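You operate a simulated robot arm through the tools that you are given. There is no shell and no other tool. Be economical: measure what you need, move in short steps, check, and stop when the job is done.

The job below is to be done with a simulated robot arm. You get a single attempt, and the scene is never put back.

JOB
Wind ergometer four's cord to the green band with the basket empty.
Fine: stand the weight on the shelf first; after winding lock the blue catch, then put the weight back in the basket. Set down upright: small brass weight.

It is judged by the outcome, as a careful person would: the job done as asked, and still so three seconds after it is handed in. It fails if anything else is knocked over, pushed out of place, dropped, spilled or broken.

ROBOT AND FRAMES
A 6-joint arm with a two-finger parallel gripper on a trunk, on a base that drives. Base frame: it is fixed to the floor where the robot stands at the start and does not move with it; the origin is under the middle of the robot, x ahead of it, y to its left, z up. Lengths are in m, angles in degrees, forces in N, time in s.
With the tool pointing down near the work surface it reaches from about 0.28 to 0.68 m from the robot's upright axis, wherever it stands. Its first joint turns from -166.0 to 166.0 degrees. Places, roughly: blue catch lever [0.5, 0.1, 0.8]; weight basket [0.5, 0.2, 0.8]; weight shelf [0.5, 0.5, 0.8]; white cord gauge [0.8, 0.4, 0.9]; white ergometer four [1, 0.3, 0.6]. Payload 1.57 kg.
The TCP is the grasp point between the finger pads, 0.03 m short of the fingertips. In the tool frame z runs along the fingers and y along their closing line. The gripper opens to 0.11 m. The fingers are 0.024 m wide and 0.012 m thick; the gripper's body (0.048 by 0.112 m) begins 0.078 m behind the TCP.
Orientation is that of the tool frame in the base frame, as a unit quaternion [x, y, z, w]. With the fingers straight down and closing along the base's y, the tool's x points along the base's -x, its y along +y and its z along -z.

CONTROLS
- The arm moves only by the tool step_arm. Its arguments are lists of equal length, an entry for each row: "claw": the gripper command, from -1 (shut) to 1 (fully open), values between in proportion; "dp": the shift along the tool's x, y, z in m, a list of three; "turn": the turn, a rotation vector about the tool's x, y, z in degrees, a list of three. In form: {"claw": [claw, ...], "dp": [[dx, dy, dz], ...], "turn": [[wx, wy, wz], ...]}. A call has 1 to 8 rows; each row is the pose to reach, as a shift and turn from the pose commanded when the call began, along the tool's axes at that moment. Rows are played at 5 a second. More than 0.05 m and 8.6 degrees between two rows, or a gripper value outside its range, and nothing of the call is played. Where a pose cannot be reached the arm comes as near as it can. A force on the tool above 40 N (or 10 N above the force at the start of the call, whichever is more), or a blocked arm, ends the call early, and 0.2 s more pass. The fingers move at their own pace (about 0.108 m/s each) and stop on an object; they squeeze with about 33 N. The grip force told is the motor's: it shows also when the fingers shut on nothing. Time passes only in rows, and 0.2 s behind the last, so rows that repeat a pose let the fingers close. It gives the time, the measured TCP pose, the force on the tool (base axes), the opening and the grip force at its end, in the units of the frame above (readings bear some noise), with the torque about the TCP (base axes, N m) and any sound that the robot's microphone picked up.
- Cameras (640 x 400 px; columns grow to the right, rows downward): "scene" is now at [0.049, 0.1579, 1.5717]; the picture's right is [0.25, -0.97, 0.00], its down [-0.79, -0.20, -0.58] and it looks along [0.56, 0.14, -0.82] (base axes); focal length 256 px, centre (320, 200). "wrist" rides on the gripper at [0.07, 0.016, -0.141] in the tool frame; the picture's right is [-0.23, 0.97, 0.00], its down [-0.86, -0.20, -0.48] and it looks along [-0.47, -0.11, 0.88] (tool axes); focal length 222 px, centre (320, 200). There is no depth. A picture from a camera that has moved, and an enlarged one, comes with that camera's place and axes in the base frame and with its lens.
- capture(camera): a new picture of that camera. It takes no simulated time.
- raise_lower(by): slides the trunk up (or, below 0, down) by that many m; the arm and the scene camera ride with it, the base frame stays. It gives what a move gives, with no picture.
- base_move(legs): drives the robot by 1 to 6 legs, each [ahead, left, turn to the left] in m, m and degrees, along the robot's own axes; the way and the turn of a leg run together, so that a leg with both is an arc; at most 1.5 m and 180 degrees a leg. The arm and the cameras ride along, it lands a little off, and it stops where it bumps. It gives what a move gives.
- pan_tilt(pan, tilt): turns the head with the scene camera to pan (to the left, within 120 degrees either way) and tilt (down, from -29 to 69), counted from straight ahead of the robot. It gives what a move gives.
- inspect(camera, box): a new picture of the part [left, top, right, bottom] of that camera's present view, enlarged. It takes no simulated time.
- close_job(): hands the job in; it is judged then, once.

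Work in short steps. Places have to be worked out from the pictures, the camera data and where the tool is seen: move nearer, look again, correct. Check each grasp and each placing, and mend what went wrong. You have 120 turns and 90 pictures in all, those below and enlarged ones among them. Open the gripper and draw the arm clear of the work before you hand the job in, unless the task says otherwise; then end with one line.

The tools are called as a command line: name --argument value ..., lists and objects as JSON in quotes. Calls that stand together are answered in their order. step_arm: Moves the arm, as the interface text tells. Its arguments: {"type":"object","properties":{"claw":{"type":"array"},"dp":{"type":"array"},"turn":{"type":"array"}},"required":["claw","dp","turn"]} The other tools are called the same way: raise_lower (by) slides the trunk up or down; base_move (legs) drives the base; pan_tilt (pan, tilt) turns the head that bears the scene camera; capture (camera) takes a picture; inspect (camera, box) takes an enlarged picture of a part of a camera's view; close_job () hands the job in.

At the start:

```text
clock: 0.0
ee_pos: [0.3266, 0.2674, 1.1237]
tool_rot: [0.0, 1.0, -0.001, -0.001]
wrist_force: [-0.3, 0.1, 0.1]
moment: [-0.01, -0.04, 0.0]
grip_width: 0.11
finger_force: 0.0
trunk travel left (down, up): [-0.175, 0.415]
robot x, y, heading: [0.0019, -0.0007, 0.0]
head pan, tilt: [14.4, 54.8]
```

scene: 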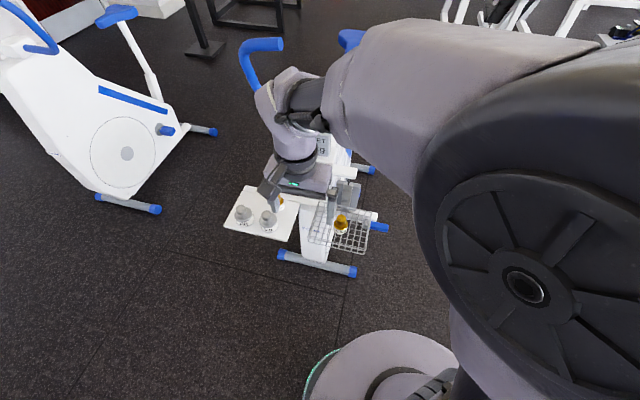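
wrist: 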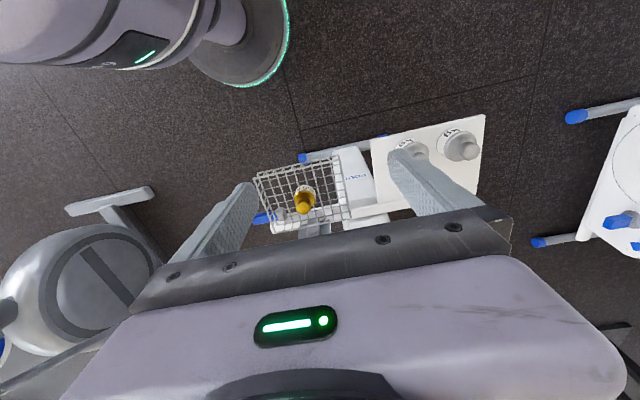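

The pictures show the basket with a brass weight, the shelf with grey weights and maybe another brass one. I take enlarged looks first.

inspect --camera "scene" --box '[210, 100, 410, 290]'

inspect --camera "wrist" --box '[230, 100, 500, 260]'

```text
2.11 times, centred on (310, 195) of scene
camera zoom: at [0.049, 0.1579, 1.5717], right [0.25, -0.97, 0.0], down [-0.79, -0.2, -0.58], along [0.56, 0.14, -0.82], focal length 539 px, centre (341, 210)
```

zoom: 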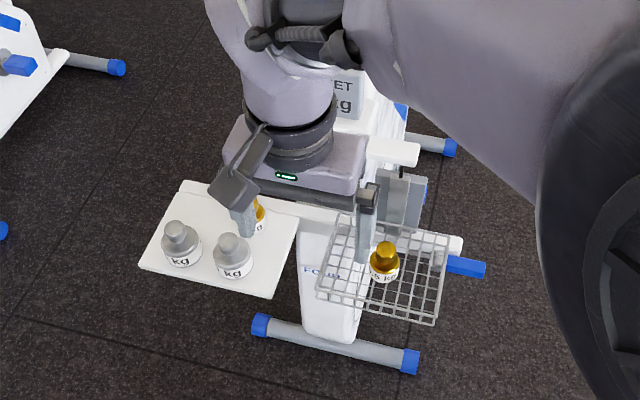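

```text
2.37 times, centred on (365, 180) of wrist
camera zoom: at [0.2571, 0.2851, 1.2647], right [0.23, 0.97, 0.0], down [0.86, -0.2, 0.48], along [0.47, -0.11, -0.88], focal length 526 px, centre (213, 247)
```

zoom: 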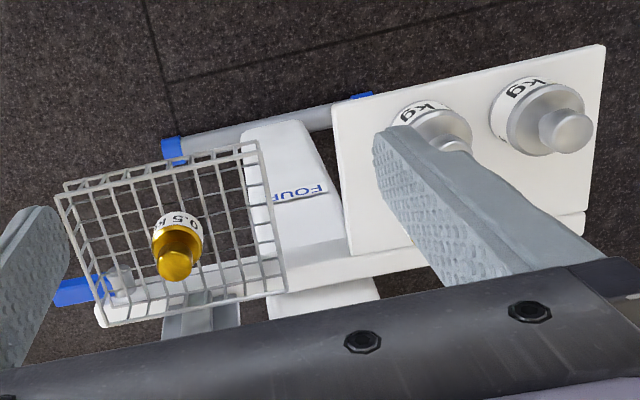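

The arm hides the machine. I move the arm to the right (base -y) to see it.

step_arm --claw '[1, 1, 1, 1, 1, 1, 1, 1]' --dp '[[0, -0.05, 0], [0, -0.1, 0], [0, -0.15, 0], [0, -0.2, 0], [0, -0.25, 0], [0, -0.3, 0], [0, -0.35, 0], [0, -0.4, 0]]' --turn '[[0, 0, 0], [0, 0, 0], [0, 0, 0], [0, 0, 0], [0, 0, 0], [0, 0, 0], [0, 0, 0], [0, 0, 0]]'

pan_tilt --pan 20 --tilt 45

capture --camera "scene"

```text
clock: 1.8
ee_pos: [0.3283, -0.1335, 1.1256]
tool_rot: [-0.001, 1.0, 0.0, -0.001]
wrist_force: [0.2, 0.6, 0.5]
moment: [0.03, 0.04, 0.02]
grip_width: 0.11
finger_force: 0.1
trunk travel left (down, up): [-0.175, 0.415]
robot x, y, heading: [0.0031, -0.0042, 0.2]
head pan, tilt: [14.4, 54.8]
```

```text
clock: 2.5
ee_pos: [0.3267, -0.133, 1.1251]
tool_rot: [-0.001, 1.0, 0.0, -0.001]
wrist_force: [0.6, -0.6, 0.2]
moment: [0.0, -0.01, 0.0]
grip_width: 0.1103
finger_force: 0.1
trunk travel left (down, up): [-0.175, 0.415]
robot x, y, heading: [-0.0012, -0.0015, 0.0]
head pan, tilt: [20.0, 45.0]
```

```text
85 pictures are left
camera scene: at [0.0565, 0.1583, 1.5822], right [0.23, -0.97, 0.0], down [-0.71, -0.17, -0.68], along [0.67, 0.16, -0.73], focal length 256 px, centre (320, 200)
```

scene: 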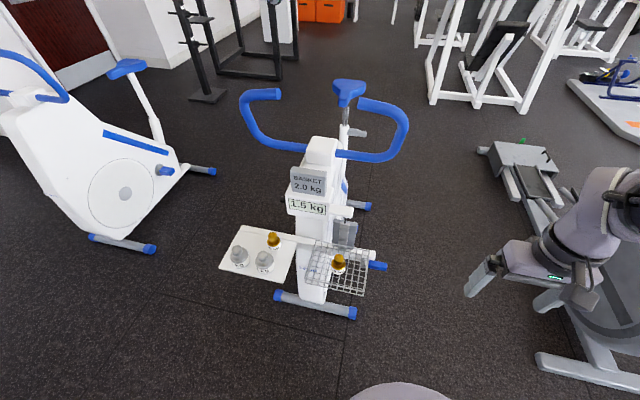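

inspect --camera "scene" --box '[270, 130, 400, 220]'

inspect --camera "scene" --box '[210, 210, 400, 320]'

```text
4.44 times, centred on (335, 175) of scene
camera zoom: at [0.0565, 0.1583, 1.5822], right [0.23, -0.97, 0.0], down [-0.71, -0.17, -0.68], along [0.67, 0.16, -0.73], focal length 1138 px, centre (253, 311)
```

zoom: 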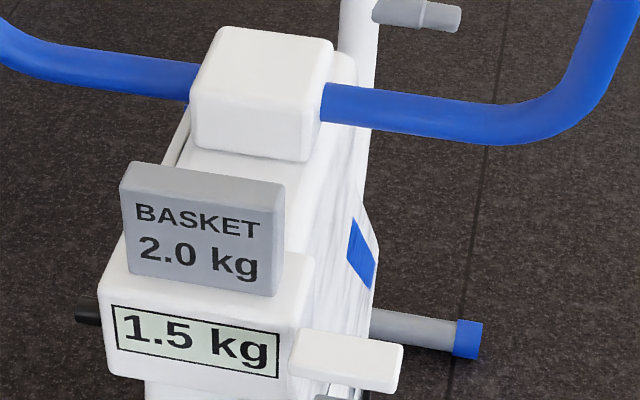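

```text
3.37 times, centred on (305, 265) of scene
camera zoom: at [0.0565, 0.1583, 1.5822], right [0.23, -0.97, 0.0], down [-0.71, -0.17, -0.68], along [0.67, 0.16, -0.73], focal length 862 px, centre (370, -19)
```

zoom: 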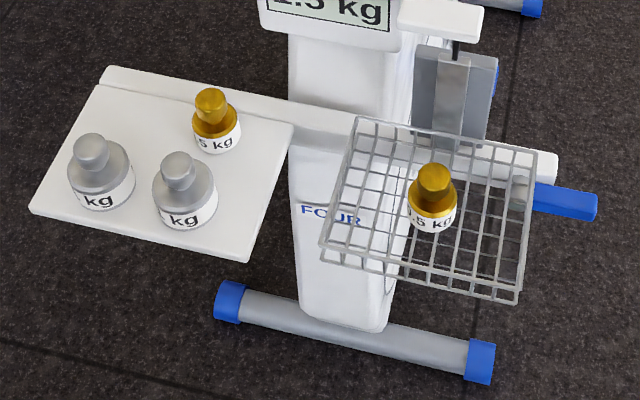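

The gauge box seems to have a dark knob or crank at its left side, and a placard. I drive left to view the machine's left side.

base_move --legs '[[0, 0.8, 0]]'

pan_tilt --pan -20 --tilt 40

capture --camera "scene"

```text
clock: 6.8
ee_pos: [0.3242, 0.6686, 1.1245]
tool_rot: [-0.007, 1.0, 0.0, 0.001]
wrist_force: [0.0, -0.4, -0.3]
moment: [0.01, -0.01, 0.0]
grip_width: 0.11
finger_force: 0.0
trunk travel left (down, up): [-0.175, 0.415]
robot x, y, heading: [-0.0074, 0.7943, 0.9]
head pan, tilt: [20.0, 45.0]
```

```text
clock: 7.8
ee_pos: [0.3228, 0.6693, 1.1254]
tool_rot: [-0.008, 1.0, 0.0, 0.0]
wrist_force: [0.0, 0.3, 0.0]
moment: [0.03, -0.01, -0.03]
grip_width: 0.1097
finger_force: 0.0
trunk travel left (down, up): [-0.175, 0.415]
robot x, y, heading: [-0.0059, 0.7961, 0.9]
head pan, tilt: [-20.0, 40.0]
```

```text
82 pictures are left
camera scene: at [0.0503, 0.9079, 1.5921], right [-0.33, -0.95, 0.0], down [-0.61, 0.21, -0.77], along [0.72, -0.25, -0.64], focal length 256 px, centre (320, 200)
```

scene: 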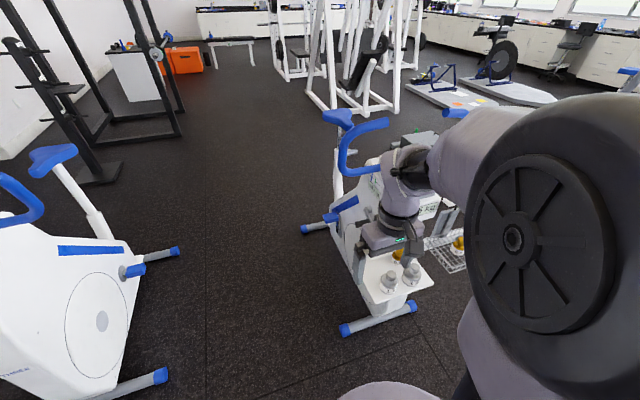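

The arm hides the gauge again; I swing it to the left.

step_arm --claw '[1, 1, 1, 1, 1, 1, 1, 1]' --dp '[[0, 0.05, 0], [0, 0.1, 0], [0, 0.15, 0], [0, 0.2, 0], [0, 0.25, 0], [0, 0.3, 0], [0, 0.35, 0], [0, 0.4, 0]]' --turn '[[0, 0, 0], [0, 0, 0], [0, 0, 0], [0, 0, 0], [0, 0, 0], [0, 0, 0], [0, 0, 0], [0, 0, 0]]'

capture --camera "scene"

```text
clock: 9.7
ee_pos: [0.3163, 1.071, 1.1261]
tool_rot: [-0.007, 1.0, 0.0, 0.0]
wrist_force: [-0.2, 0.2, 0.6]
moment: [-0.04, -0.02, 0.0]
grip_width: 0.11
finger_force: 0.2
trunk travel left (down, up): [-0.175, 0.415]
robot x, y, heading: [-0.0062, 0.7933, 0.7]
head pan, tilt: [-20.0, 40.0]
```

```text
81 pictures are left
camera scene: at [0.0505, 0.9089, 1.592], right [-0.33, -0.95, 0.0], down [-0.61, 0.21, -0.77], along [0.72, -0.25, -0.64], focal length 256 px, centre (320, 200)
```

scene: 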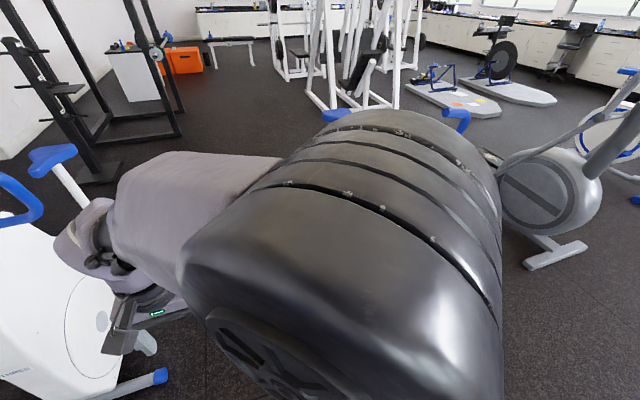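

The shoulder blocks it. I swing the arm back right and turn the base right, so that the machine is on the camera's clear left.

step_arm --claw '[1, 1, 1, 1, 1, 1, 1, 1]' --dp '[[0, -0.05, 0], [0, -0.1, 0], [0, -0.15, 0], [0, -0.2, 0], [0, -0.25, 0], [0, -0.3, 0], [0, -0.35, 0], [0, -0.4, 0]]' --turn '[[0, 0, 0], [0, 0, 0], [0, 0, 0], [0, 0, 0], [0, 0, 0], [0, 0, 0], [0, 0, 0], [0, 0, 0]]'

base_move --legs '[[0, 0, -50]]'

pan_tilt --pan 15 --tilt 40

capture --camera "scene"

```text
clock: 11.4
ee_pos: [0.3223, 0.6671, 1.124]
tool_rot: [-0.009, 1.0, 0.0, -0.001]
wrist_force: [0.0, -0.8, 0.2]
moment: [0.05, 0.01, 0.03]
grip_width: 0.1102
finger_force: 0.0
trunk travel left (down, up): [-0.175, 0.415]
robot x, y, heading: [-0.0061, 0.7961, 1.0]
head pan, tilt: [-20.0, 40.0]
```

```text
clock: 14.1
ee_pos: [0.1051, 0.4602, 1.1271]
tool_rot: [0.42, 0.908, 0.0, 0.0]
wrist_force: [-0.2, -0.3, -0.1]
moment: [0.01, -0.03, 0.05]
grip_width: 0.1098
finger_force: 0.1
trunk travel left (down, up): [-0.175, 0.415]
robot x, y, heading: [-0.0058, 0.7984, -49.6]
head pan, tilt: [-20.0, 40.0]
```

```text
clock: 15.1
ee_pos: [0.1059, 0.4598, 1.1254]
tool_rot: [0.42, 0.908, 0.0, -0.001]
wrist_force: [0.8, -0.2, 0.0]
moment: [0.0, 0.0, -0.02]
grip_width: 0.1101
finger_force: 0.1
trunk travel left (down, up): [-0.175, 0.415]
robot x, y, heading: [-0.0061, 0.797, -49.5]
head pan, tilt: [15.0, 40.0]
```

```text
80 pictures are left
camera scene: at [0.1559, 0.8536, 1.5921], right [-0.57, -0.82, 0.0], down [-0.53, 0.37, -0.77], along [0.63, -0.44, -0.64], focal length 256 px, centre (320, 200)
```

scene: 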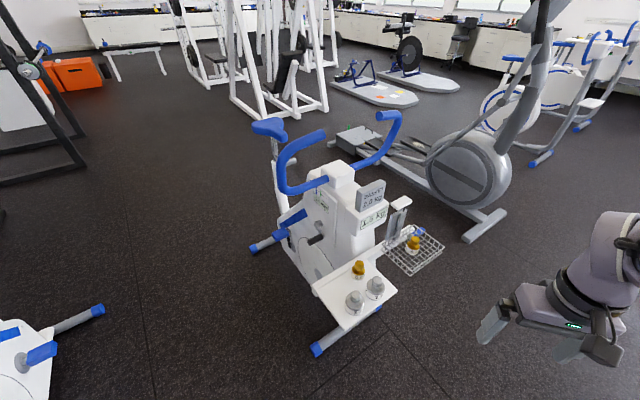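

Clear view. I zoom in on the ergometer.

inspect --camera "scene" --box '[270, 170, 400, 255]'

inspect --camera "scene" --box '[305, 190, 455, 330]'

```text
4.71 times, centred on (335, 212) of scene
camera zoom: at [0.1559, 0.8536, 1.5921], right [-0.57, -0.82, 0.0], down [-0.53, 0.37, -0.77], along [0.63, -0.44, -0.64], focal length 1205 px, centre (249, 141)
```

zoom: 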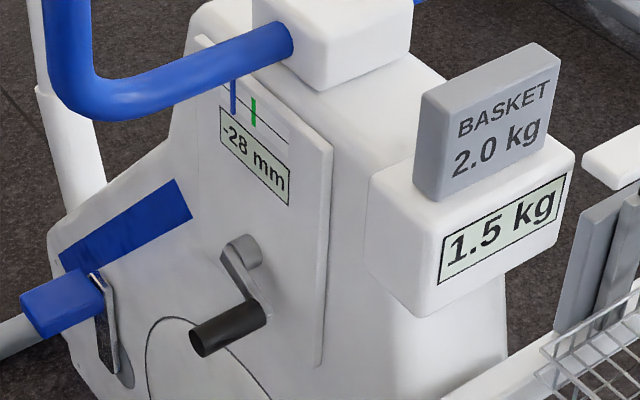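

```text
2.86 times, centred on (380, 260) of scene
camera zoom: at [0.1559, 0.8536, 1.5921], right [-0.57, -0.82, 0.0], down [-0.53, 0.37, -0.77], along [0.63, -0.44, -0.64], focal length 732 px, centre (149, 29)
```

zoom: 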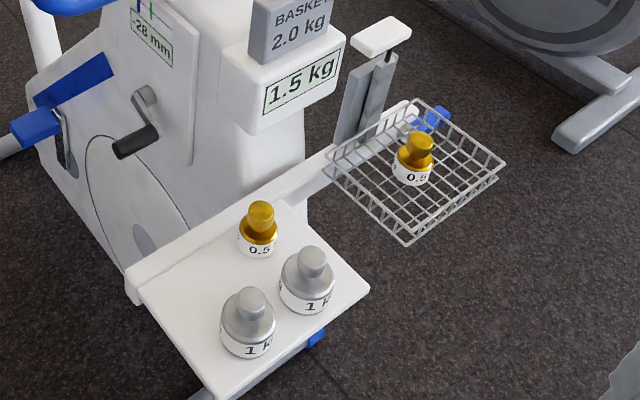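

Crank, gauge (-28 mm, green band at 0) and catch are identified; four is the right machine. The weight's knob is near (0.48, 0.197, 0.864); free shelf spot near (0.515, 0.53). I drive back to face the basket at y≈0.35.

base_move --legs '[[0, 0, 49.5], [0, -0.45, 0]]'

pan_tilt --pan 10 --tilt 50

capture --camera "scene"

capture --camera "wrist"

```text
clock: 20.1
ee_pos: [0.3245, 0.2064, 1.1252]
tool_rot: [-0.001, 1.0, 0.0, 0.0]
wrist_force: [-0.1, 0.4, 0.1]
moment: [0.0, 0.02, -0.04]
grip_width: 0.11
finger_force: 0.0
trunk travel left (down, up): [-0.175, 0.415]
robot x, y, heading: [-0.0047, 0.3417, 0.2]
head pan, tilt: [15.0, 40.0]
```

```text
clock: 20.9
ee_pos: [0.3234, 0.2073, 1.1259]
tool_rot: [-0.002, 1.0, 0.0, -0.001]
wrist_force: [0.2, 0.0, 0.7]
moment: [0.0, 0.02, 0.0]
grip_width: 0.1101
finger_force: 0.0
trunk travel left (down, up): [-0.175, 0.415]
robot x, y, heading: [-0.0036, 0.3378, 0.4]
head pan, tilt: [10.0, 50.0]
```

```text
77 pictures are left
camera scene: at [0.0491, 0.4917, 1.578], right [0.18, -0.98, 0.0], down [-0.75, -0.14, -0.64], along [0.63, 0.11, -0.77], focal length 256 px, centre (320, 200)
```

scene: 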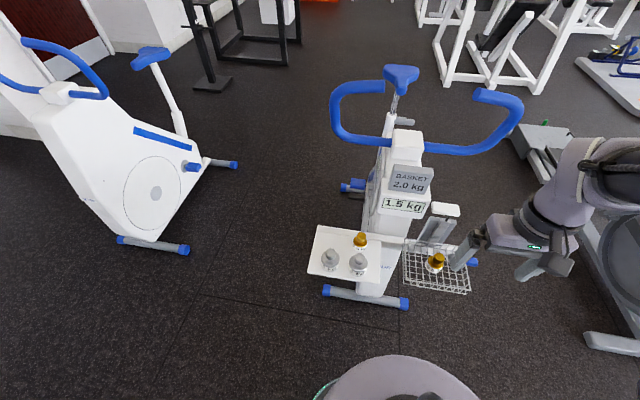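

```text
76 pictures are left
camera wrist: at [0.2538, 0.2239, 1.2665], right [0.22, 0.97, 0.0], down [0.86, -0.2, 0.48], along [0.47, -0.11, -0.88], focal length 222 px, centre (320, 200)
```

wrist: 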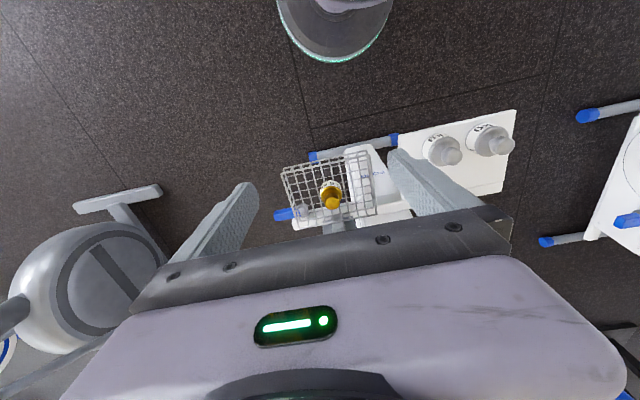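

The wrist view agrees: knob at about (0.483, 0.195). I move above the weight at TCP z≈0.97 with the claw partly closed.

step_arm --claw '[0.6, 0.6, 0.6, 0.6, 0.6]' --dp '[[-0.035, -0.003, 0.02], [-0.075, -0.006, 0.045], [-0.115, -0.009, 0.07], [-0.15, -0.012, 0.1], [-0.159, -0.012, 0.145]]' --turn '[[0, 0, 0], [0, 0, 0], [0, 0, 0], [0, 0, 0], [0, 0, 0]]'

capture --camera "wrist"

inspect --camera "scene" --box '[380, 180, 520, 310]'

```text
clock: 22.1
ee_pos: [0.4847, 0.1984, 0.9776]
tool_rot: [-0.002, 1.0, 0.0, 0.0]
wrist_force: [-0.4, 1.5, -0.3]
moment: [0.01, 0.0, 0.0]
grip_width: 0.088
finger_force: 0.1
trunk travel left (down, up): [-0.175, 0.415]
robot x, y, heading: [-0.0094, 0.3384, 0.1]
head pan, tilt: [10.0, 50.0]
```

```text
75 pictures are left
camera wrist: at [0.4148, 0.2146, 1.1198], right [0.22, 0.97, 0.0], down [0.86, -0.2, 0.48], along [0.47, -0.11, -0.88], focal length 222 px, centre (320, 200)
```

wrist: 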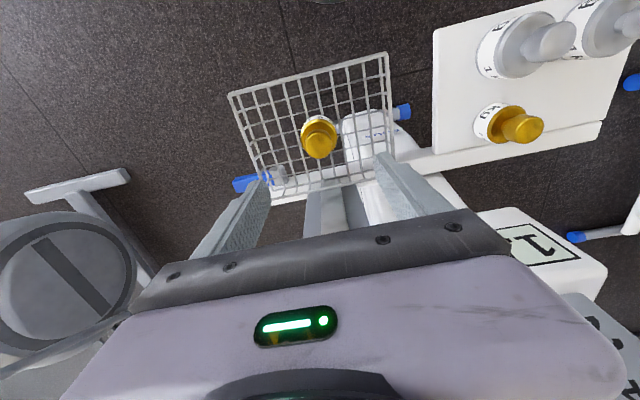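

```text
3.08 times, centred on (450, 245) of scene
camera zoom: at [0.0498, 0.4916, 1.5779], right [0.18, -0.98, 0.0], down [-0.75, -0.14, -0.64], along [0.63, 0.11, -0.77], focal length 788 px, centre (-80, 62)
```

zoom: 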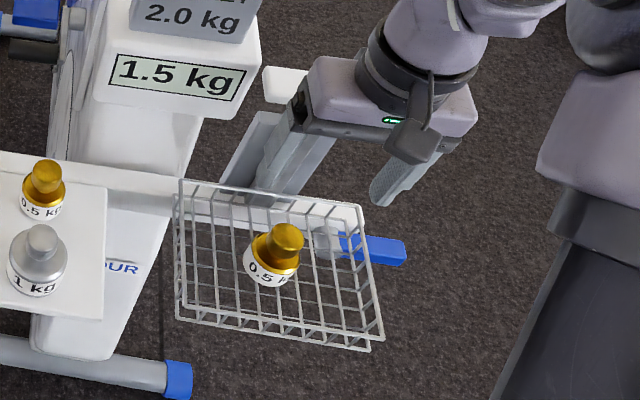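

Lined up in x and y. I descend gradually to TCP z≈0.852 (tips ≈0.822, base floor ≈0.81), leaving the claw open.

step_arm --claw '[0.6, 0.6, 0.6, 0.6]' --dp '[[0, 0, 0.04], [0, 0, 0.08], [0, 0, 0.11], [0, 0, 0.124]]' --turn '[[0, 0, 0], [0, 0, 0], [0, 0, 0], [0, 0, 0]]'

inspect --camera "scene" --box '[390, 210, 500, 300]'

capture --camera "wrist"

```text
clock: 23.1
ee_pos: [0.4827, 0.1983, 0.8567]
tool_rot: [-0.002, 1.0, -0.001, 0.0]
wrist_force: [0.6, 0.4, -0.9]
moment: [-0.06, -0.01, 0.02]
grip_width: 0.088
finger_force: 0.2
trunk travel left (down, up): [-0.175, 0.415]
robot x, y, heading: [-0.0071, 0.3387, 0.4]
head pan, tilt: [10.0, 50.0]
```

```text
4.44 times, centred on (445, 255) of scene
camera zoom: at [0.0493, 0.4917, 1.5779], right [0.18, -0.98, 0.0], down [-0.75, -0.14, -0.64], along [0.63, 0.11, -0.77], focal length 1138 px, centre (-236, -44)
```

zoom: 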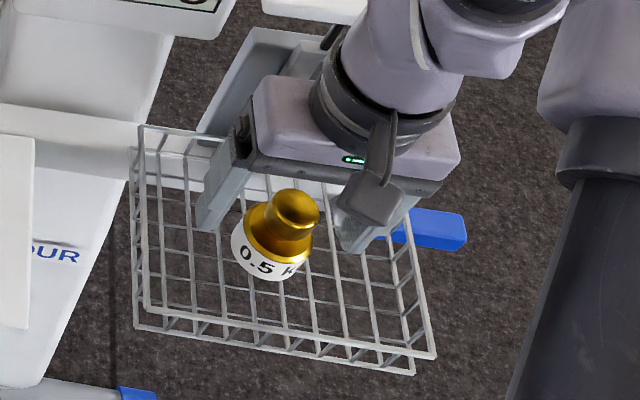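

```text
72 pictures are left
camera wrist: at [0.4135, 0.2143, 0.9971], right [0.22, 0.97, 0.0], down [0.86, -0.2, 0.48], along [0.47, -0.11, -0.88], focal length 222 px, centre (320, 200)
```

wrist: 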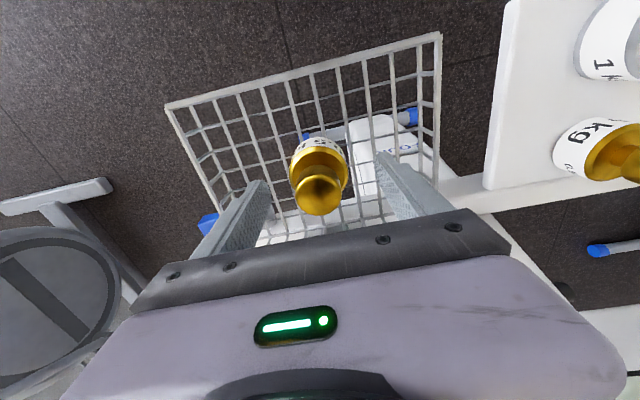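

The weight axis looks near x≈0.476, y≈0.198. I shift x by -6 mm, lower 4 mm and close on the body.

step_arm --claw '[0.6, -0.2, -1, -1, -1]' --dp '[[0.006, 0, 0.004], [0.006, 0, 0.004], [0.006, 0, 0.004], [0.006, 0, 0.004], [0.006, 0, 0.004]]' --turn '[[0, 0, 0], [0, 0, 0], [0, 0, 0], [0, 0, 0], [0, 0, 0]]'

capture --camera "wrist"

```text
clock: 24.3
ee_pos: [0.4773, 0.1977, 0.8537]
tool_rot: [-0.002, 1.0, 0.0, -0.001]
wrist_force: [0.2, 1.3, -0.3]
moment: [0.05, -0.03, 0.01]
grip_width: 0.0473
finger_force: 32.8
trunk travel left (down, up): [-0.175, 0.415]
robot x, y, heading: [-0.0037, 0.3372, 0.1]
head pan, tilt: [10.0, 50.0]
```

```text
71 pictures are left
camera wrist: at [0.4077, 0.214, 0.9935], right [0.22, 0.97, 0.0], down [0.86, -0.2, 0.48], along [0.47, -0.11, -0.88], focal length 222 px, centre (320, 200)
```

wrist: 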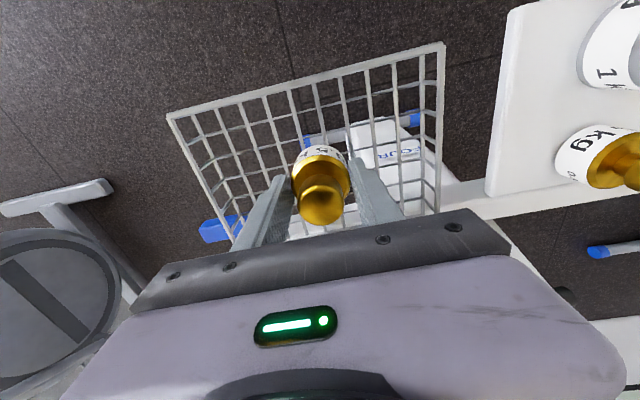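

Grip on the body at 47 mm with firm force. I lift straight up.

step_arm --claw '[-1, -1, -1, -1]' --dp '[[0, 0, -0.015], [0, 0, -0.05], [0, 0, -0.09], [0, 0, -0.12]]' --turn '[[0, 0, 0], [0, 0, 0], [0, 0, 0], [0, 0, 0]]'

capture --camera "wrist"

inspect --camera "scene" --box '[300, 130, 520, 310]'

```text
clock: 25.3
ee_pos: [0.4775, 0.1954, 0.9733]
tool_rot: [-0.001, 1.0, 0.0, -0.002]
wrist_force: [0.8, 0.6, -3.4]
moment: [0.0, 0.01, 0.02]
grip_width: 0.0474
finger_force: 33.3
trunk travel left (down, up): [-0.175, 0.415]
robot x, y, heading: [-0.0045, 0.3354, 0.3]
head pan, tilt: [10.0, 50.0]
```

```text
70 pictures are left
camera wrist: at [0.408, 0.2124, 1.1144], right [0.22, 0.97, 0.0], down [0.86, -0.2, 0.48], along [0.47, -0.11, -0.88], focal length 222 px, centre (320, 200)
```

wrist: 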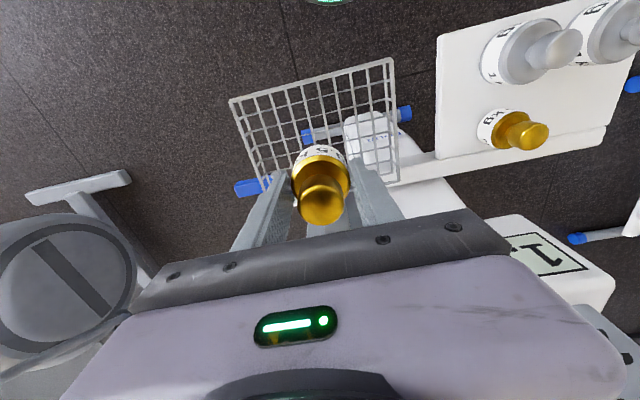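

```text
2.22 times, centred on (410, 220) of scene
camera zoom: at [0.0492, 0.4917, 1.5779], right [0.18, -0.98, 0.0], down [-0.75, -0.14, -0.64], along [0.63, 0.11, -0.77], focal length 569 px, centre (120, 156)
```

zoom: 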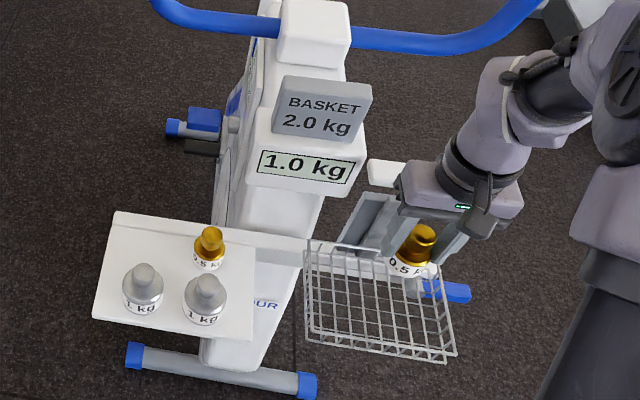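

Lifted cleanly, basket display now 1.0 kg. I carry the weight left to above the free shelf spot (0.512, 0.53).

step_arm --claw '[-1, -1, -1, -1, -1, -1, -1, -1]' --dp '[[-0.003, 0.04, 0], [-0.006, 0.085, 0], [-0.012, 0.13, 0], [-0.018, 0.175, 0], [-0.024, 0.22, 0], [-0.03, 0.265, 0], [-0.035, 0.305, 0], [-0.035, 0.335, 0]]' --turn '[[0, 0, 0], [0, 0, 0], [0, 0, 0], [0, 0, 0], [0, 0, 0], [0, 0, 0], [0, 0, 0], [0, 0, 0]]'

capture --camera "wrist"

inspect --camera "scene" --box '[280, 170, 460, 300]'

```text
clock: 27.1
ee_pos: [0.5104, 0.534, 0.9722]
tool_rot: [-0.002, 1.0, 0.0, 0.001]
wrist_force: [-0.1, 0.6, -5.1]
moment: [0.03, -0.01, 0.03]
grip_width: 0.0475
finger_force: 33.1
trunk travel left (down, up): [-0.175, 0.415]
robot x, y, heading: [-0.0032, 0.3364, 0.3]
head pan, tilt: [10.0, 50.0]
```

```text
68 pictures are left
camera wrist: at [0.4398, 0.5516, 1.1134], right [0.22, 0.97, 0.0], down [0.86, -0.2, 0.48], along [0.47, -0.11, -0.88], focal length 222 px, centre (320, 200)
```

wrist: 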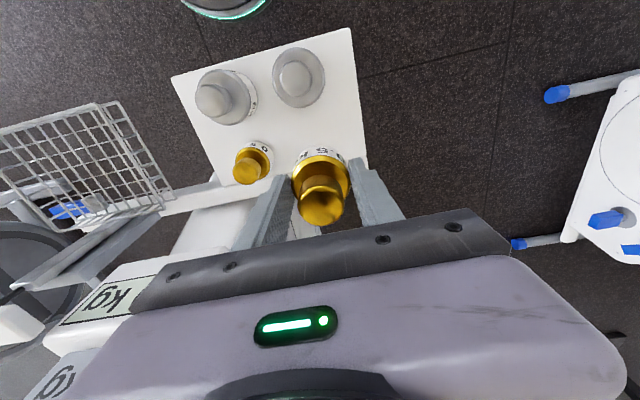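

```text
3.08 times, centred on (370, 235) of scene
camera zoom: at [0.0495, 0.4924, 1.5778], right [0.18, -0.98, 0.0], down [-0.75, -0.14, -0.64], along [0.63, 0.11, -0.77], focal length 788 px, centre (166, 92)
```

zoom: 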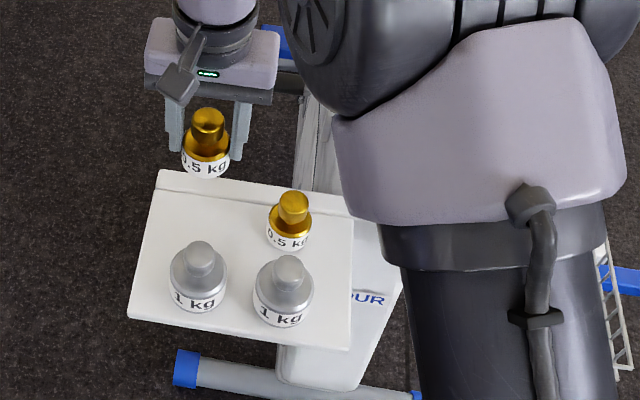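

Spot is clear (neighbour brass at (0.512, 0.445), grey at (0.434, 0.53)). I lower, shifting x by -5 mm to stay off the back bar.

step_arm --claw '[-1, -1, -1, -1, -1]' --dp '[[0.005, -0.002, 0.03], [0.005, -0.002, 0.06], [0.005, -0.002, 0.09], [0.005, -0.002, 0.11], [0.005, -0.002, 0.116]]' --turn '[[0, 0, 0], [0, 0, 0], [0, 0, 0], [0, 0, 0], [0, 0, 0]]'

inspect --camera "scene" --box '[310, 190, 400, 280]'

```text
clock: 28.3
ee_pos: [0.5046, 0.5304, 0.8552]
tool_rot: [-0.002, 1.0, 0.0, 0.0]
wrist_force: [0.3, -0.6, -5.4]
moment: [0.01, 0.04, 0.01]
grip_width: 0.0475
finger_force: 32.9
trunk travel left (down, up): [-0.175, 0.415]
robot x, y, heading: [-0.0044, 0.3352, 0.6]
head pan, tilt: [10.0, 50.0]
```

```text
4.44 times, centred on (355, 235) of scene
camera zoom: at [0.0496, 0.4919, 1.5779], right [0.18, -0.98, 0.0], down [-0.75, -0.14, -0.64], along [0.63, 0.11, -0.77], focal length 1138 px, centre (164, 44)
```

zoom: 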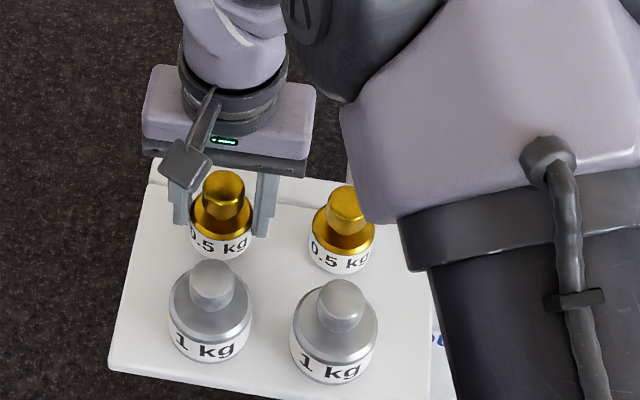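

Still hanging free, close to the shelf. I lower in 3 mm steps until the force drops.

step_arm --claw '[-1, -1, -1]' --dp '[[0, 0, 0.003], [0, 0, 0.006], [0, 0, 0.007]]' --turn '[[0, 0, 0], [0, 0, 0], [0, 0, 0]]'

```text
clock: 29.1
ee_pos: [0.5049, 0.531, 0.848]
tool_rot: [-0.002, 1.0, 0.0, 0.0]
wrist_force: [-0.2, -0.4, -4.9]
moment: [-0.01, 0.01, 0.01]
grip_width: 0.0473
finger_force: 33.0
trunk travel left (down, up): [-0.175, 0.415]
robot x, y, heading: [-0.0068, 0.3395, 0.2]
head pan, tilt: [10.0, 50.0]
```

step_arm --claw '[-1, -1, -1]' --dp '[[0, 0, 0.002], [0, 0, 0.004], [0, 0, 0.005]]' --turn '[[0, 0, 0], [0, 0, 0], [0, 0, 0]]'

inspect --camera "scene" --box '[310, 190, 400, 280]'

```text
clock: 29.9
ee_pos: [0.5055, 0.5298, 0.8451]
tool_rot: [-0.002, 1.0, 0.0, 0.0]
wrist_force: [0.0, -0.8, -4.9]
moment: [0.02, 0.05, -0.02]
grip_width: 0.0473
finger_force: 32.4
trunk travel left (down, up): [-0.175, 0.415]
robot x, y, heading: [-0.0041, 0.3367, 0.1]
head pan, tilt: [10.0, 50.0]
```

```text
4.44 times, centred on (355, 235) of scene
camera zoom: at [0.0496, 0.4919, 1.5779], right [0.18, -0.98, 0.0], down [-0.75, -0.14, -0.64], along [0.63, 0.11, -0.77], focal length 1138 px, centre (164, 44)
```

zoom: 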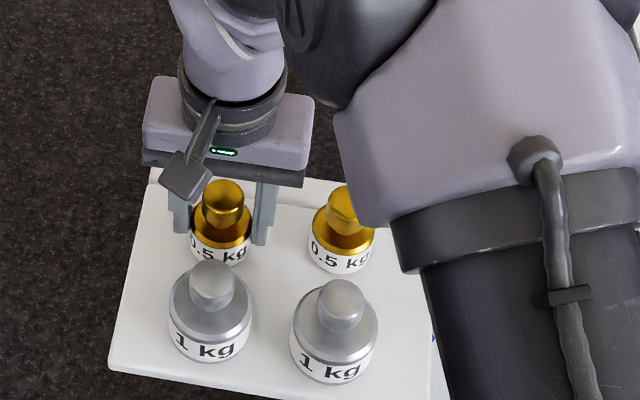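

Still carrying full weight; I go on down in 2 mm steps.

step_arm --claw '[-1, -1, -1, -1]' --dp '[[0, 0, 0.002], [0, 0, 0.004], [0, 0, 0.006], [0, 0, 0.006]]' --turn '[[0, 0, 0], [0, 0, 0], [0, 0, 0], [0, 0, 0]]'

```text
clock: 30.9
ee_pos: [0.5046, 0.5294, 0.8394]
tool_rot: [-0.002, 1.0, 0.001, 0.002]
wrist_force: [1.9, 3.1, 29.1]
moment: [-0.16, -0.2, 0.07]
grip_width: 0.0474
finger_force: 33.0
trunk travel left (down, up): [-0.175, 0.415]
robot x, y, heading: [-0.0064, 0.3351, -0.0]
head pan, tilt: [10.0, 50.0]
```

Contact now, a bit firm (29 N). I back off 2 mm, then release by opening partway (to about 7 cm).

step_arm --claw '[-1, -1]' --dp '[[0, 0, -0.001], [0, 0, -0.002]]' --turn '[[0, 0, 0], [0, 0, 0]]'

inspect --camera "scene" --box '[310, 190, 400, 280]'

```text
clock: 31.5
ee_pos: [0.5045, 0.5283, 0.8397]
tool_rot: [-0.001, 1.0, 0.0, 0.0]
wrist_force: [2.1, 3.2, 5.2]
moment: [0.2, -0.36, 0.09]
grip_width: 0.0477
finger_force: 33.0
trunk travel left (down, up): [-0.175, 0.415]
robot x, y, heading: [-0.003, 0.3369, 0.1]
head pan, tilt: [10.0, 50.0]
```

```text
4.44 times, centred on (355, 235) of scene
camera zoom: at [0.0488, 0.4919, 1.5777], right [0.18, -0.98, 0.0], down [-0.75, -0.14, -0.64], along [0.63, 0.11, -0.77], focal length 1138 px, centre (164, 44)
```

zoom: 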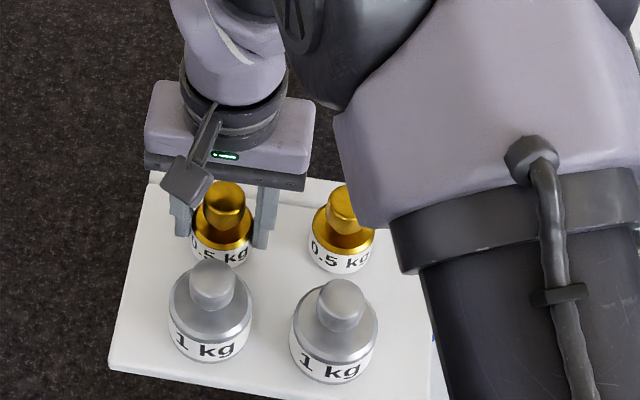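

Resting at near zero load. I open to about 7.5 cm and rise straight up.

step_arm --claw '[0, 0.35, 0.35, 0.35, 0.35, 0.35, 0.35, 0.35]' --dp '[[0, 0, 0], [0, 0, 0], [0, 0, -0.02], [0, 0, -0.05], [0, 0, -0.09], [0, 0, -0.13], [0, 0, -0.17], [0, 0, -0.21]]' --turn '[[0, 0, 0], [0, 0, 0], [0, 0, 0], [0, 0, 0], [0, 0, 0], [0, 0, 0], [0, 0, 0], [0, 0, 0]]'

inspect --camera "scene" --box '[280, 170, 460, 300]'

```text
clock: 33.3
ee_pos: [0.5048, 0.5307, 1.0478]
tool_rot: [-0.003, 1.0, 0.001, 0.0]
wrist_force: [0.1, -0.1, 0.4]
moment: [0.01, 0.0, -0.04]
grip_width: 0.0744
finger_force: 0.1
trunk travel left (down, up): [-0.175, 0.415]
robot x, y, heading: [-0.005, 0.3364, 0.2]
head pan, tilt: [10.0, 50.0]
```

```text
3.08 times, centred on (370, 235) of scene
camera zoom: at [0.0487, 0.4915, 1.578], right [0.18, -0.98, 0.0], down [-0.75, -0.14, -0.64], along [0.63, 0.11, -0.77], focal length 788 px, centre (166, 92)
```

zoom: 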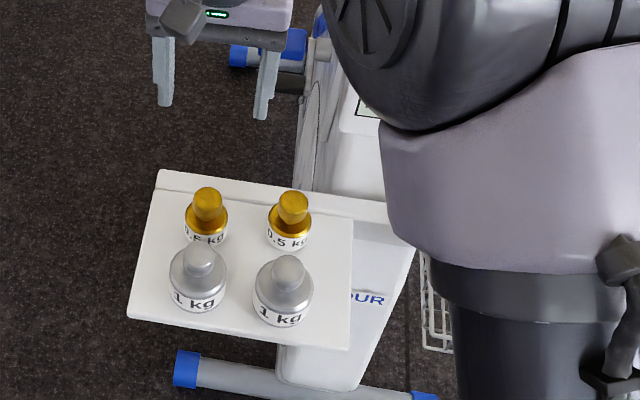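

The weight stands upright at about (0.505, 0.53). Next the crank near (0.76, 0.45, 0.77), with its handle along y; I'll work it from the machine's left side. I retract the arm, then drive left and ahead.

step_arm --claw '[0.35, 0.35, 0.35, 0.35, 0.35, 0.35]' --dp '[[0.02, -0.025, -0.02], [0.055, -0.055, -0.04], [0.09, -0.09, -0.05], [0.12, -0.12, -0.05], [0.15, -0.155, -0.05], [0.175, -0.19, -0.05]]' --turn '[[0, 0, 0], [0, 0, 0], [0, 0, 0], [0, 0, 0], [0, 0, 0], [0, 0, 0]]'

base_move --legs '[[0, 0.68, 0], [0.4, 0, 0]]'

pan_tilt --pan 25 --tilt 45

capture --camera "scene"

```text
refused: row 2 steps farther than a row can; nothing moved
```

```text
clock: 39.1
ee_pos: [0.8995, 1.2128, 1.0472]
tool_rot: [-0.006, 1.0, -0.001, -0.001]
wrist_force: [0.6, 0.4, -0.1]
moment: [-0.02, -0.01, -0.01]
grip_width: 0.0743
finger_force: 0.1
trunk travel left (down, up): [-0.175, 0.415]
robot x, y, heading: [0.3889, 1.0181, 0.6]
head pan, tilt: [10.0, 50.0]
```

```text
clock: 39.9
ee_pos: [0.8988, 1.2123, 1.0472]
tool_rot: [-0.005, 1.0, 0.0, 0.001]
wrist_force: [0.2, 0.0, 0.6]
moment: [-0.04, -0.02, 0.01]
grip_width: 0.0744
finger_force: 0.0
trunk travel left (down, up): [-0.175, 0.415]
robot x, y, heading: [0.3883, 1.0157, 0.9]
head pan, tilt: [25.0, 45.0]
```

```text
62 pictures are left
camera scene: at [0.4428, 1.1901, 1.5848], right [0.43, -0.9, 0.0], down [-0.64, -0.31, -0.71], along [0.64, 0.31, -0.71], focal length 256 px, centre (320, 200)
```

scene: 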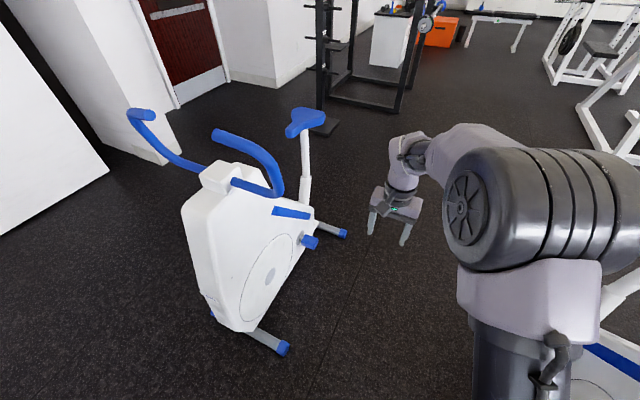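

The arm hadn't retracted but the drive was clear. I retract it now with smaller rows.

step_arm --claw '[0.35, 0.35, 0.35, 0.35, 0.35, 0.35, 0.35]' --dp '[[0.02, -0.025, -0.01], [0.045, -0.055, -0.02], [0.07, -0.085, -0.03], [0.095, -0.12, -0.04], [0.12, -0.15, -0.05], [0.14, -0.18, -0.05], [0.15, -0.2, -0.05]]' --turn '[[0, 0, 0], [0, 0, 0], [0, 0, 0], [0, 0, 0], [0, 0, 0], [0, 0, 0], [0, 0, 0]]'

base_move --legs '[[0, 0, -50]]'

pan_tilt --pan 5 --tilt 45

capture --camera "scene"

```text
clock: 41.5
ee_pos: [0.7511, 1.009, 1.097]
tool_rot: [-0.006, 1.0, 0.0, -0.001]
wrist_force: [0.2, 0.6, 0.5]
moment: [-0.01, -0.01, 0.01]
grip_width: 0.0742
finger_force: 0.1
trunk travel left (down, up): [-0.175, 0.415]
robot x, y, heading: [0.3912, 1.0166, 1.0]
head pan, tilt: [25.0, 45.0]
```

```text
clock: 44.1
ee_pos: [0.6226, 0.74, 1.099]
tool_rot: [0.412, 0.911, 0.0, 0.001]
wrist_force: [-0.4, 0.4, -0.1]
moment: [-0.02, 0.01, 0.01]
grip_width: 0.0745
finger_force: 0.1
trunk travel left (down, up): [-0.175, 0.415]
robot x, y, heading: [0.3915, 1.0154, -48.6]
head pan, tilt: [25.0, 45.0]
```

```text
clock: 44.9
ee_pos: [0.6224, 0.7401, 1.0988]
tool_rot: [0.411, 0.911, 0.0, 0.0]
wrist_force: [0.4, -0.2, -0.3]
moment: [0.0, 0.03, -0.01]
grip_width: 0.074
finger_force: 0.0
trunk travel left (down, up): [-0.175, 0.415]
robot x, y, heading: [0.3934, 1.0158, -48.6]
head pan, tilt: [5.0, 45.0]
```

```text
61 pictures are left
camera scene: at [0.542, 1.0665, 1.5848], right [-0.69, -0.72, 0.0], down [-0.51, 0.49, -0.71], along [0.51, -0.49, -0.71], focal length 256 px, centre (320, 200)
```

scene: 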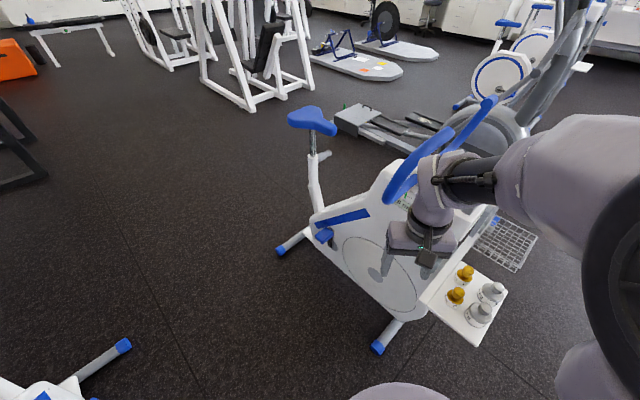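

I finish the turn to face -y, back slightly for handlebar clearance and move left (+x) to about x=0.86.

base_move --legs '[[0, 0, -41.4], [-0.08, 0, 0], [0, 0.47, 0]]'

pan_tilt --pan -5 --tilt 50

capture --camera "scene"

capture --camera "wrist"

```text
clock: 50.3
ee_pos: [0.8502, 0.7409, 1.0983]
tool_rot: [0.704, 0.71, -0.001, 0.0]
wrist_force: [0.4, 0.0, -0.4]
moment: [0.0, 0.02, 0.03]
grip_width: 0.0743
finger_force: 0.0
trunk travel left (down, up): [-0.175, 0.415]
robot x, y, heading: [0.8602, 1.1008, -89.3]
head pan, tilt: [5.0, 45.0]
```

```text
clock: 51.0
ee_pos: [0.8506, 0.7412, 1.0994]
tool_rot: [0.704, 0.71, 0.0, 0.0]
wrist_force: [0.4, 0.5, -0.9]
moment: [-0.03, 0.0, -0.01]
grip_width: 0.0741
finger_force: 0.0
trunk travel left (down, up): [-0.175, 0.415]
robot x, y, heading: [0.8579, 1.1, -89.5]
head pan, tilt: [-5.0, 50.0]
```

```text
60 pictures are left
camera scene: at [0.9903, 1.0442, 1.5779], right [-1.0, 0.08, 0.0], down [0.06, 0.76, -0.64], along [-0.05, -0.64, -0.77], focal length 256 px, centre (320, 200)
```

scene: 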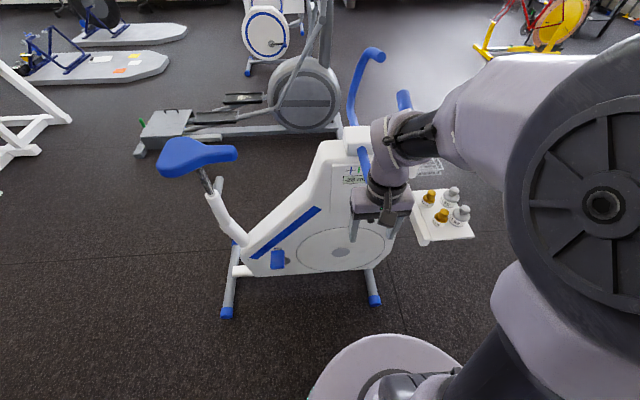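

```text
59 pictures are left
camera wrist: at [0.8662, 0.8116, 1.24], right [0.98, -0.22, 0.0], down [-0.19, -0.86, 0.48], along [-0.1, -0.47, -0.88], focal length 222 px, centre (320, 200)
```

wrist: 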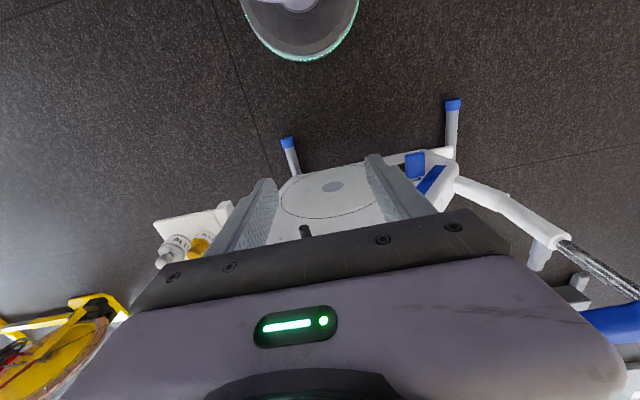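

The gauge is visible left of the arm. I now pitch the tool toward horizontal (pointing -y) while lowering it beside the machine, still well clear (y>0.68).

step_arm --claw '[0.35, 0.35, 0.35, 0.35, 0.35, 0.35]' --dp '[[0, 0, 0.03], [0, 0, 0.065], [0, 0, 0.1], [-0.01, 0, 0.135], [-0.02, 0, 0.17], [-0.04, 0, 0.2]]' --turn '[[0, -8, 0], [0, -16, 0], [0, -24, 0], [0, -32, 0], [0, -40, 0], [0, -48, 0]]'

capture --camera "wrist"

capture --camera "scene"

```text
clock: 52.4
ee_pos: [0.8475, 0.6697, 0.8793]
tool_rot: [0.645, 0.647, -0.286, 0.288]
wrist_force: [0.6, 0.3, -0.4]
moment: [0.02, -0.01, 0.03]
grip_width: 0.0742
finger_force: 0.0
out of reach, approached as far as the arm can: row 3, 4, 5, 6
trunk travel left (down, up): [-0.175, 0.415]
robot x, y, heading: [0.8573, 1.1028, -89.6]
head pan, tilt: [-5.0, 50.0]
```

```text
58 pictures are left
camera wrist: at [0.8634, 0.8222, 0.9218], right [0.97, -0.15, 0.17], down [-0.2, -0.22, 0.96], along [-0.1, -0.96, -0.24], focal length 222 px, centre (320, 200)
```

wrist: 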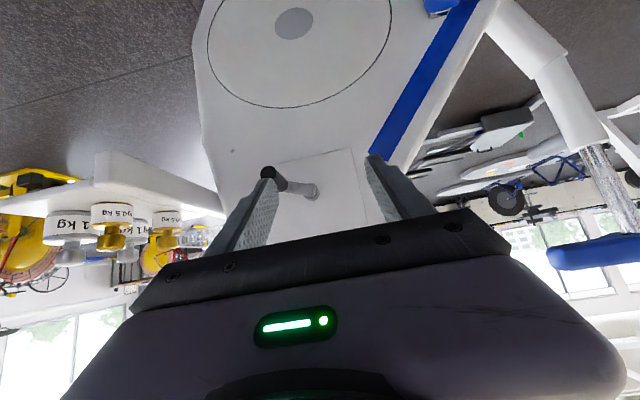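

```text
57 pictures are left
camera scene: at [0.9903, 1.0438, 1.5778], right [-1.0, 0.08, 0.0], down [0.06, 0.76, -0.64], along [-0.05, -0.64, -0.77], focal length 256 px, centre (320, 200)
```

scene: 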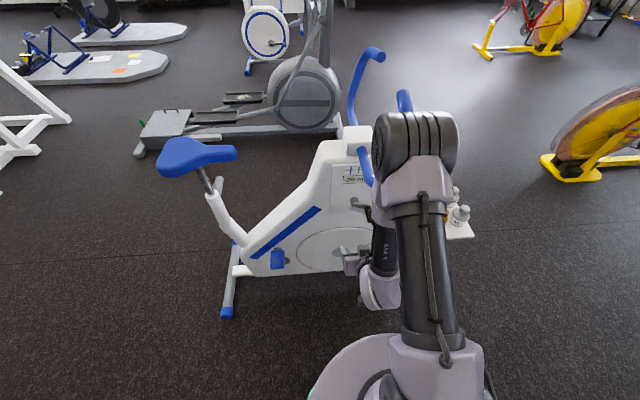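

Crank handle: axis near (0.75, ~0.45, 0.768), pivot near (0.81, 0.80). I complete the pitch to horizontal while moving to just outside the handle at y≈0.56.

step_arm --claw '[0.35, 0.35, 0.35, 0.35, 0.35, 0.35]' --dp '[[0.001, -0.015, 0.03], [0.001, -0.03, 0.062], [0.002, -0.045, 0.095], [0.002, -0.06, 0.128], [0.003, -0.075, 0.16], [0.003, -0.09, 0.191]]' --turn '[[0, -7, 0], [0, -14, 0], [0, -21, 0], [0, -28, 0], [0, -35, 0], [0, -42, 0]]'

capture --camera "wrist"

inspect --camera "scene" --box '[300, 120, 460, 320]'

```text
clock: 53.8
ee_pos: [0.7582, 0.5308, 0.7479]
tool_rot: [0.497, 0.501, -0.499, 0.502]
wrist_force: [0.8, 0.0, 0.3]
moment: [-0.01, 0.0, -0.01]
grip_width: 0.0743
finger_force: 0.1
trunk travel left (down, up): [-0.175, 0.415]
robot x, y, heading: [0.8579, 1.0988, -89.6]
head pan, tilt: [-5.0, 50.0]
```

```text
56 pictures are left
camera wrist: at [0.7744, 0.6724, 0.6773], right [0.97, 0.01, 0.23], down [-0.2, 0.48, 0.85], along [-0.1, -0.88, 0.47], focal length 222 px, centre (320, 200)
```

wrist: 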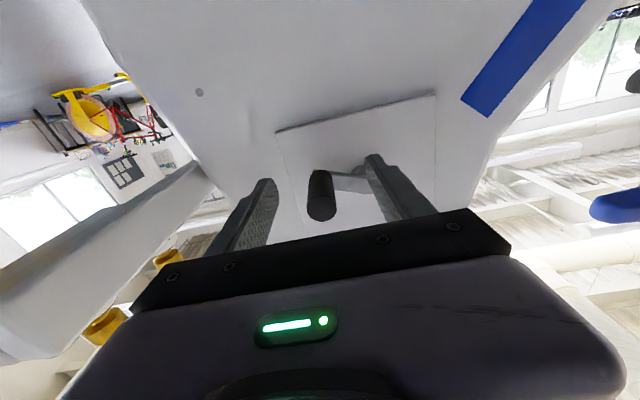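

```text
2.00 times, centred on (380, 220) of scene
camera zoom: at [0.9902, 1.0441, 1.5779], right [-1.0, 0.08, 0.0], down [0.06, 0.76, -0.64], along [-0.05, -0.64, -0.77], focal length 512 px, centre (200, 160)
```

zoom: 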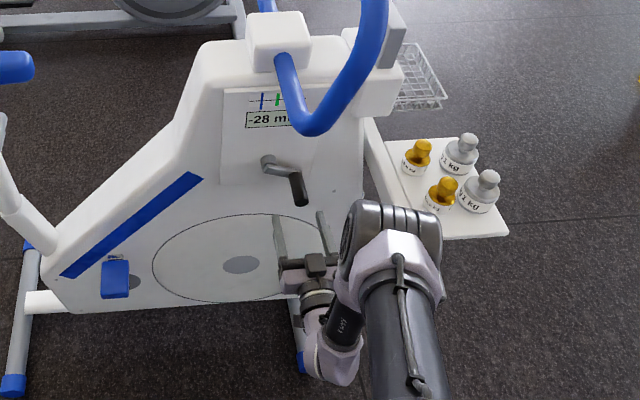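

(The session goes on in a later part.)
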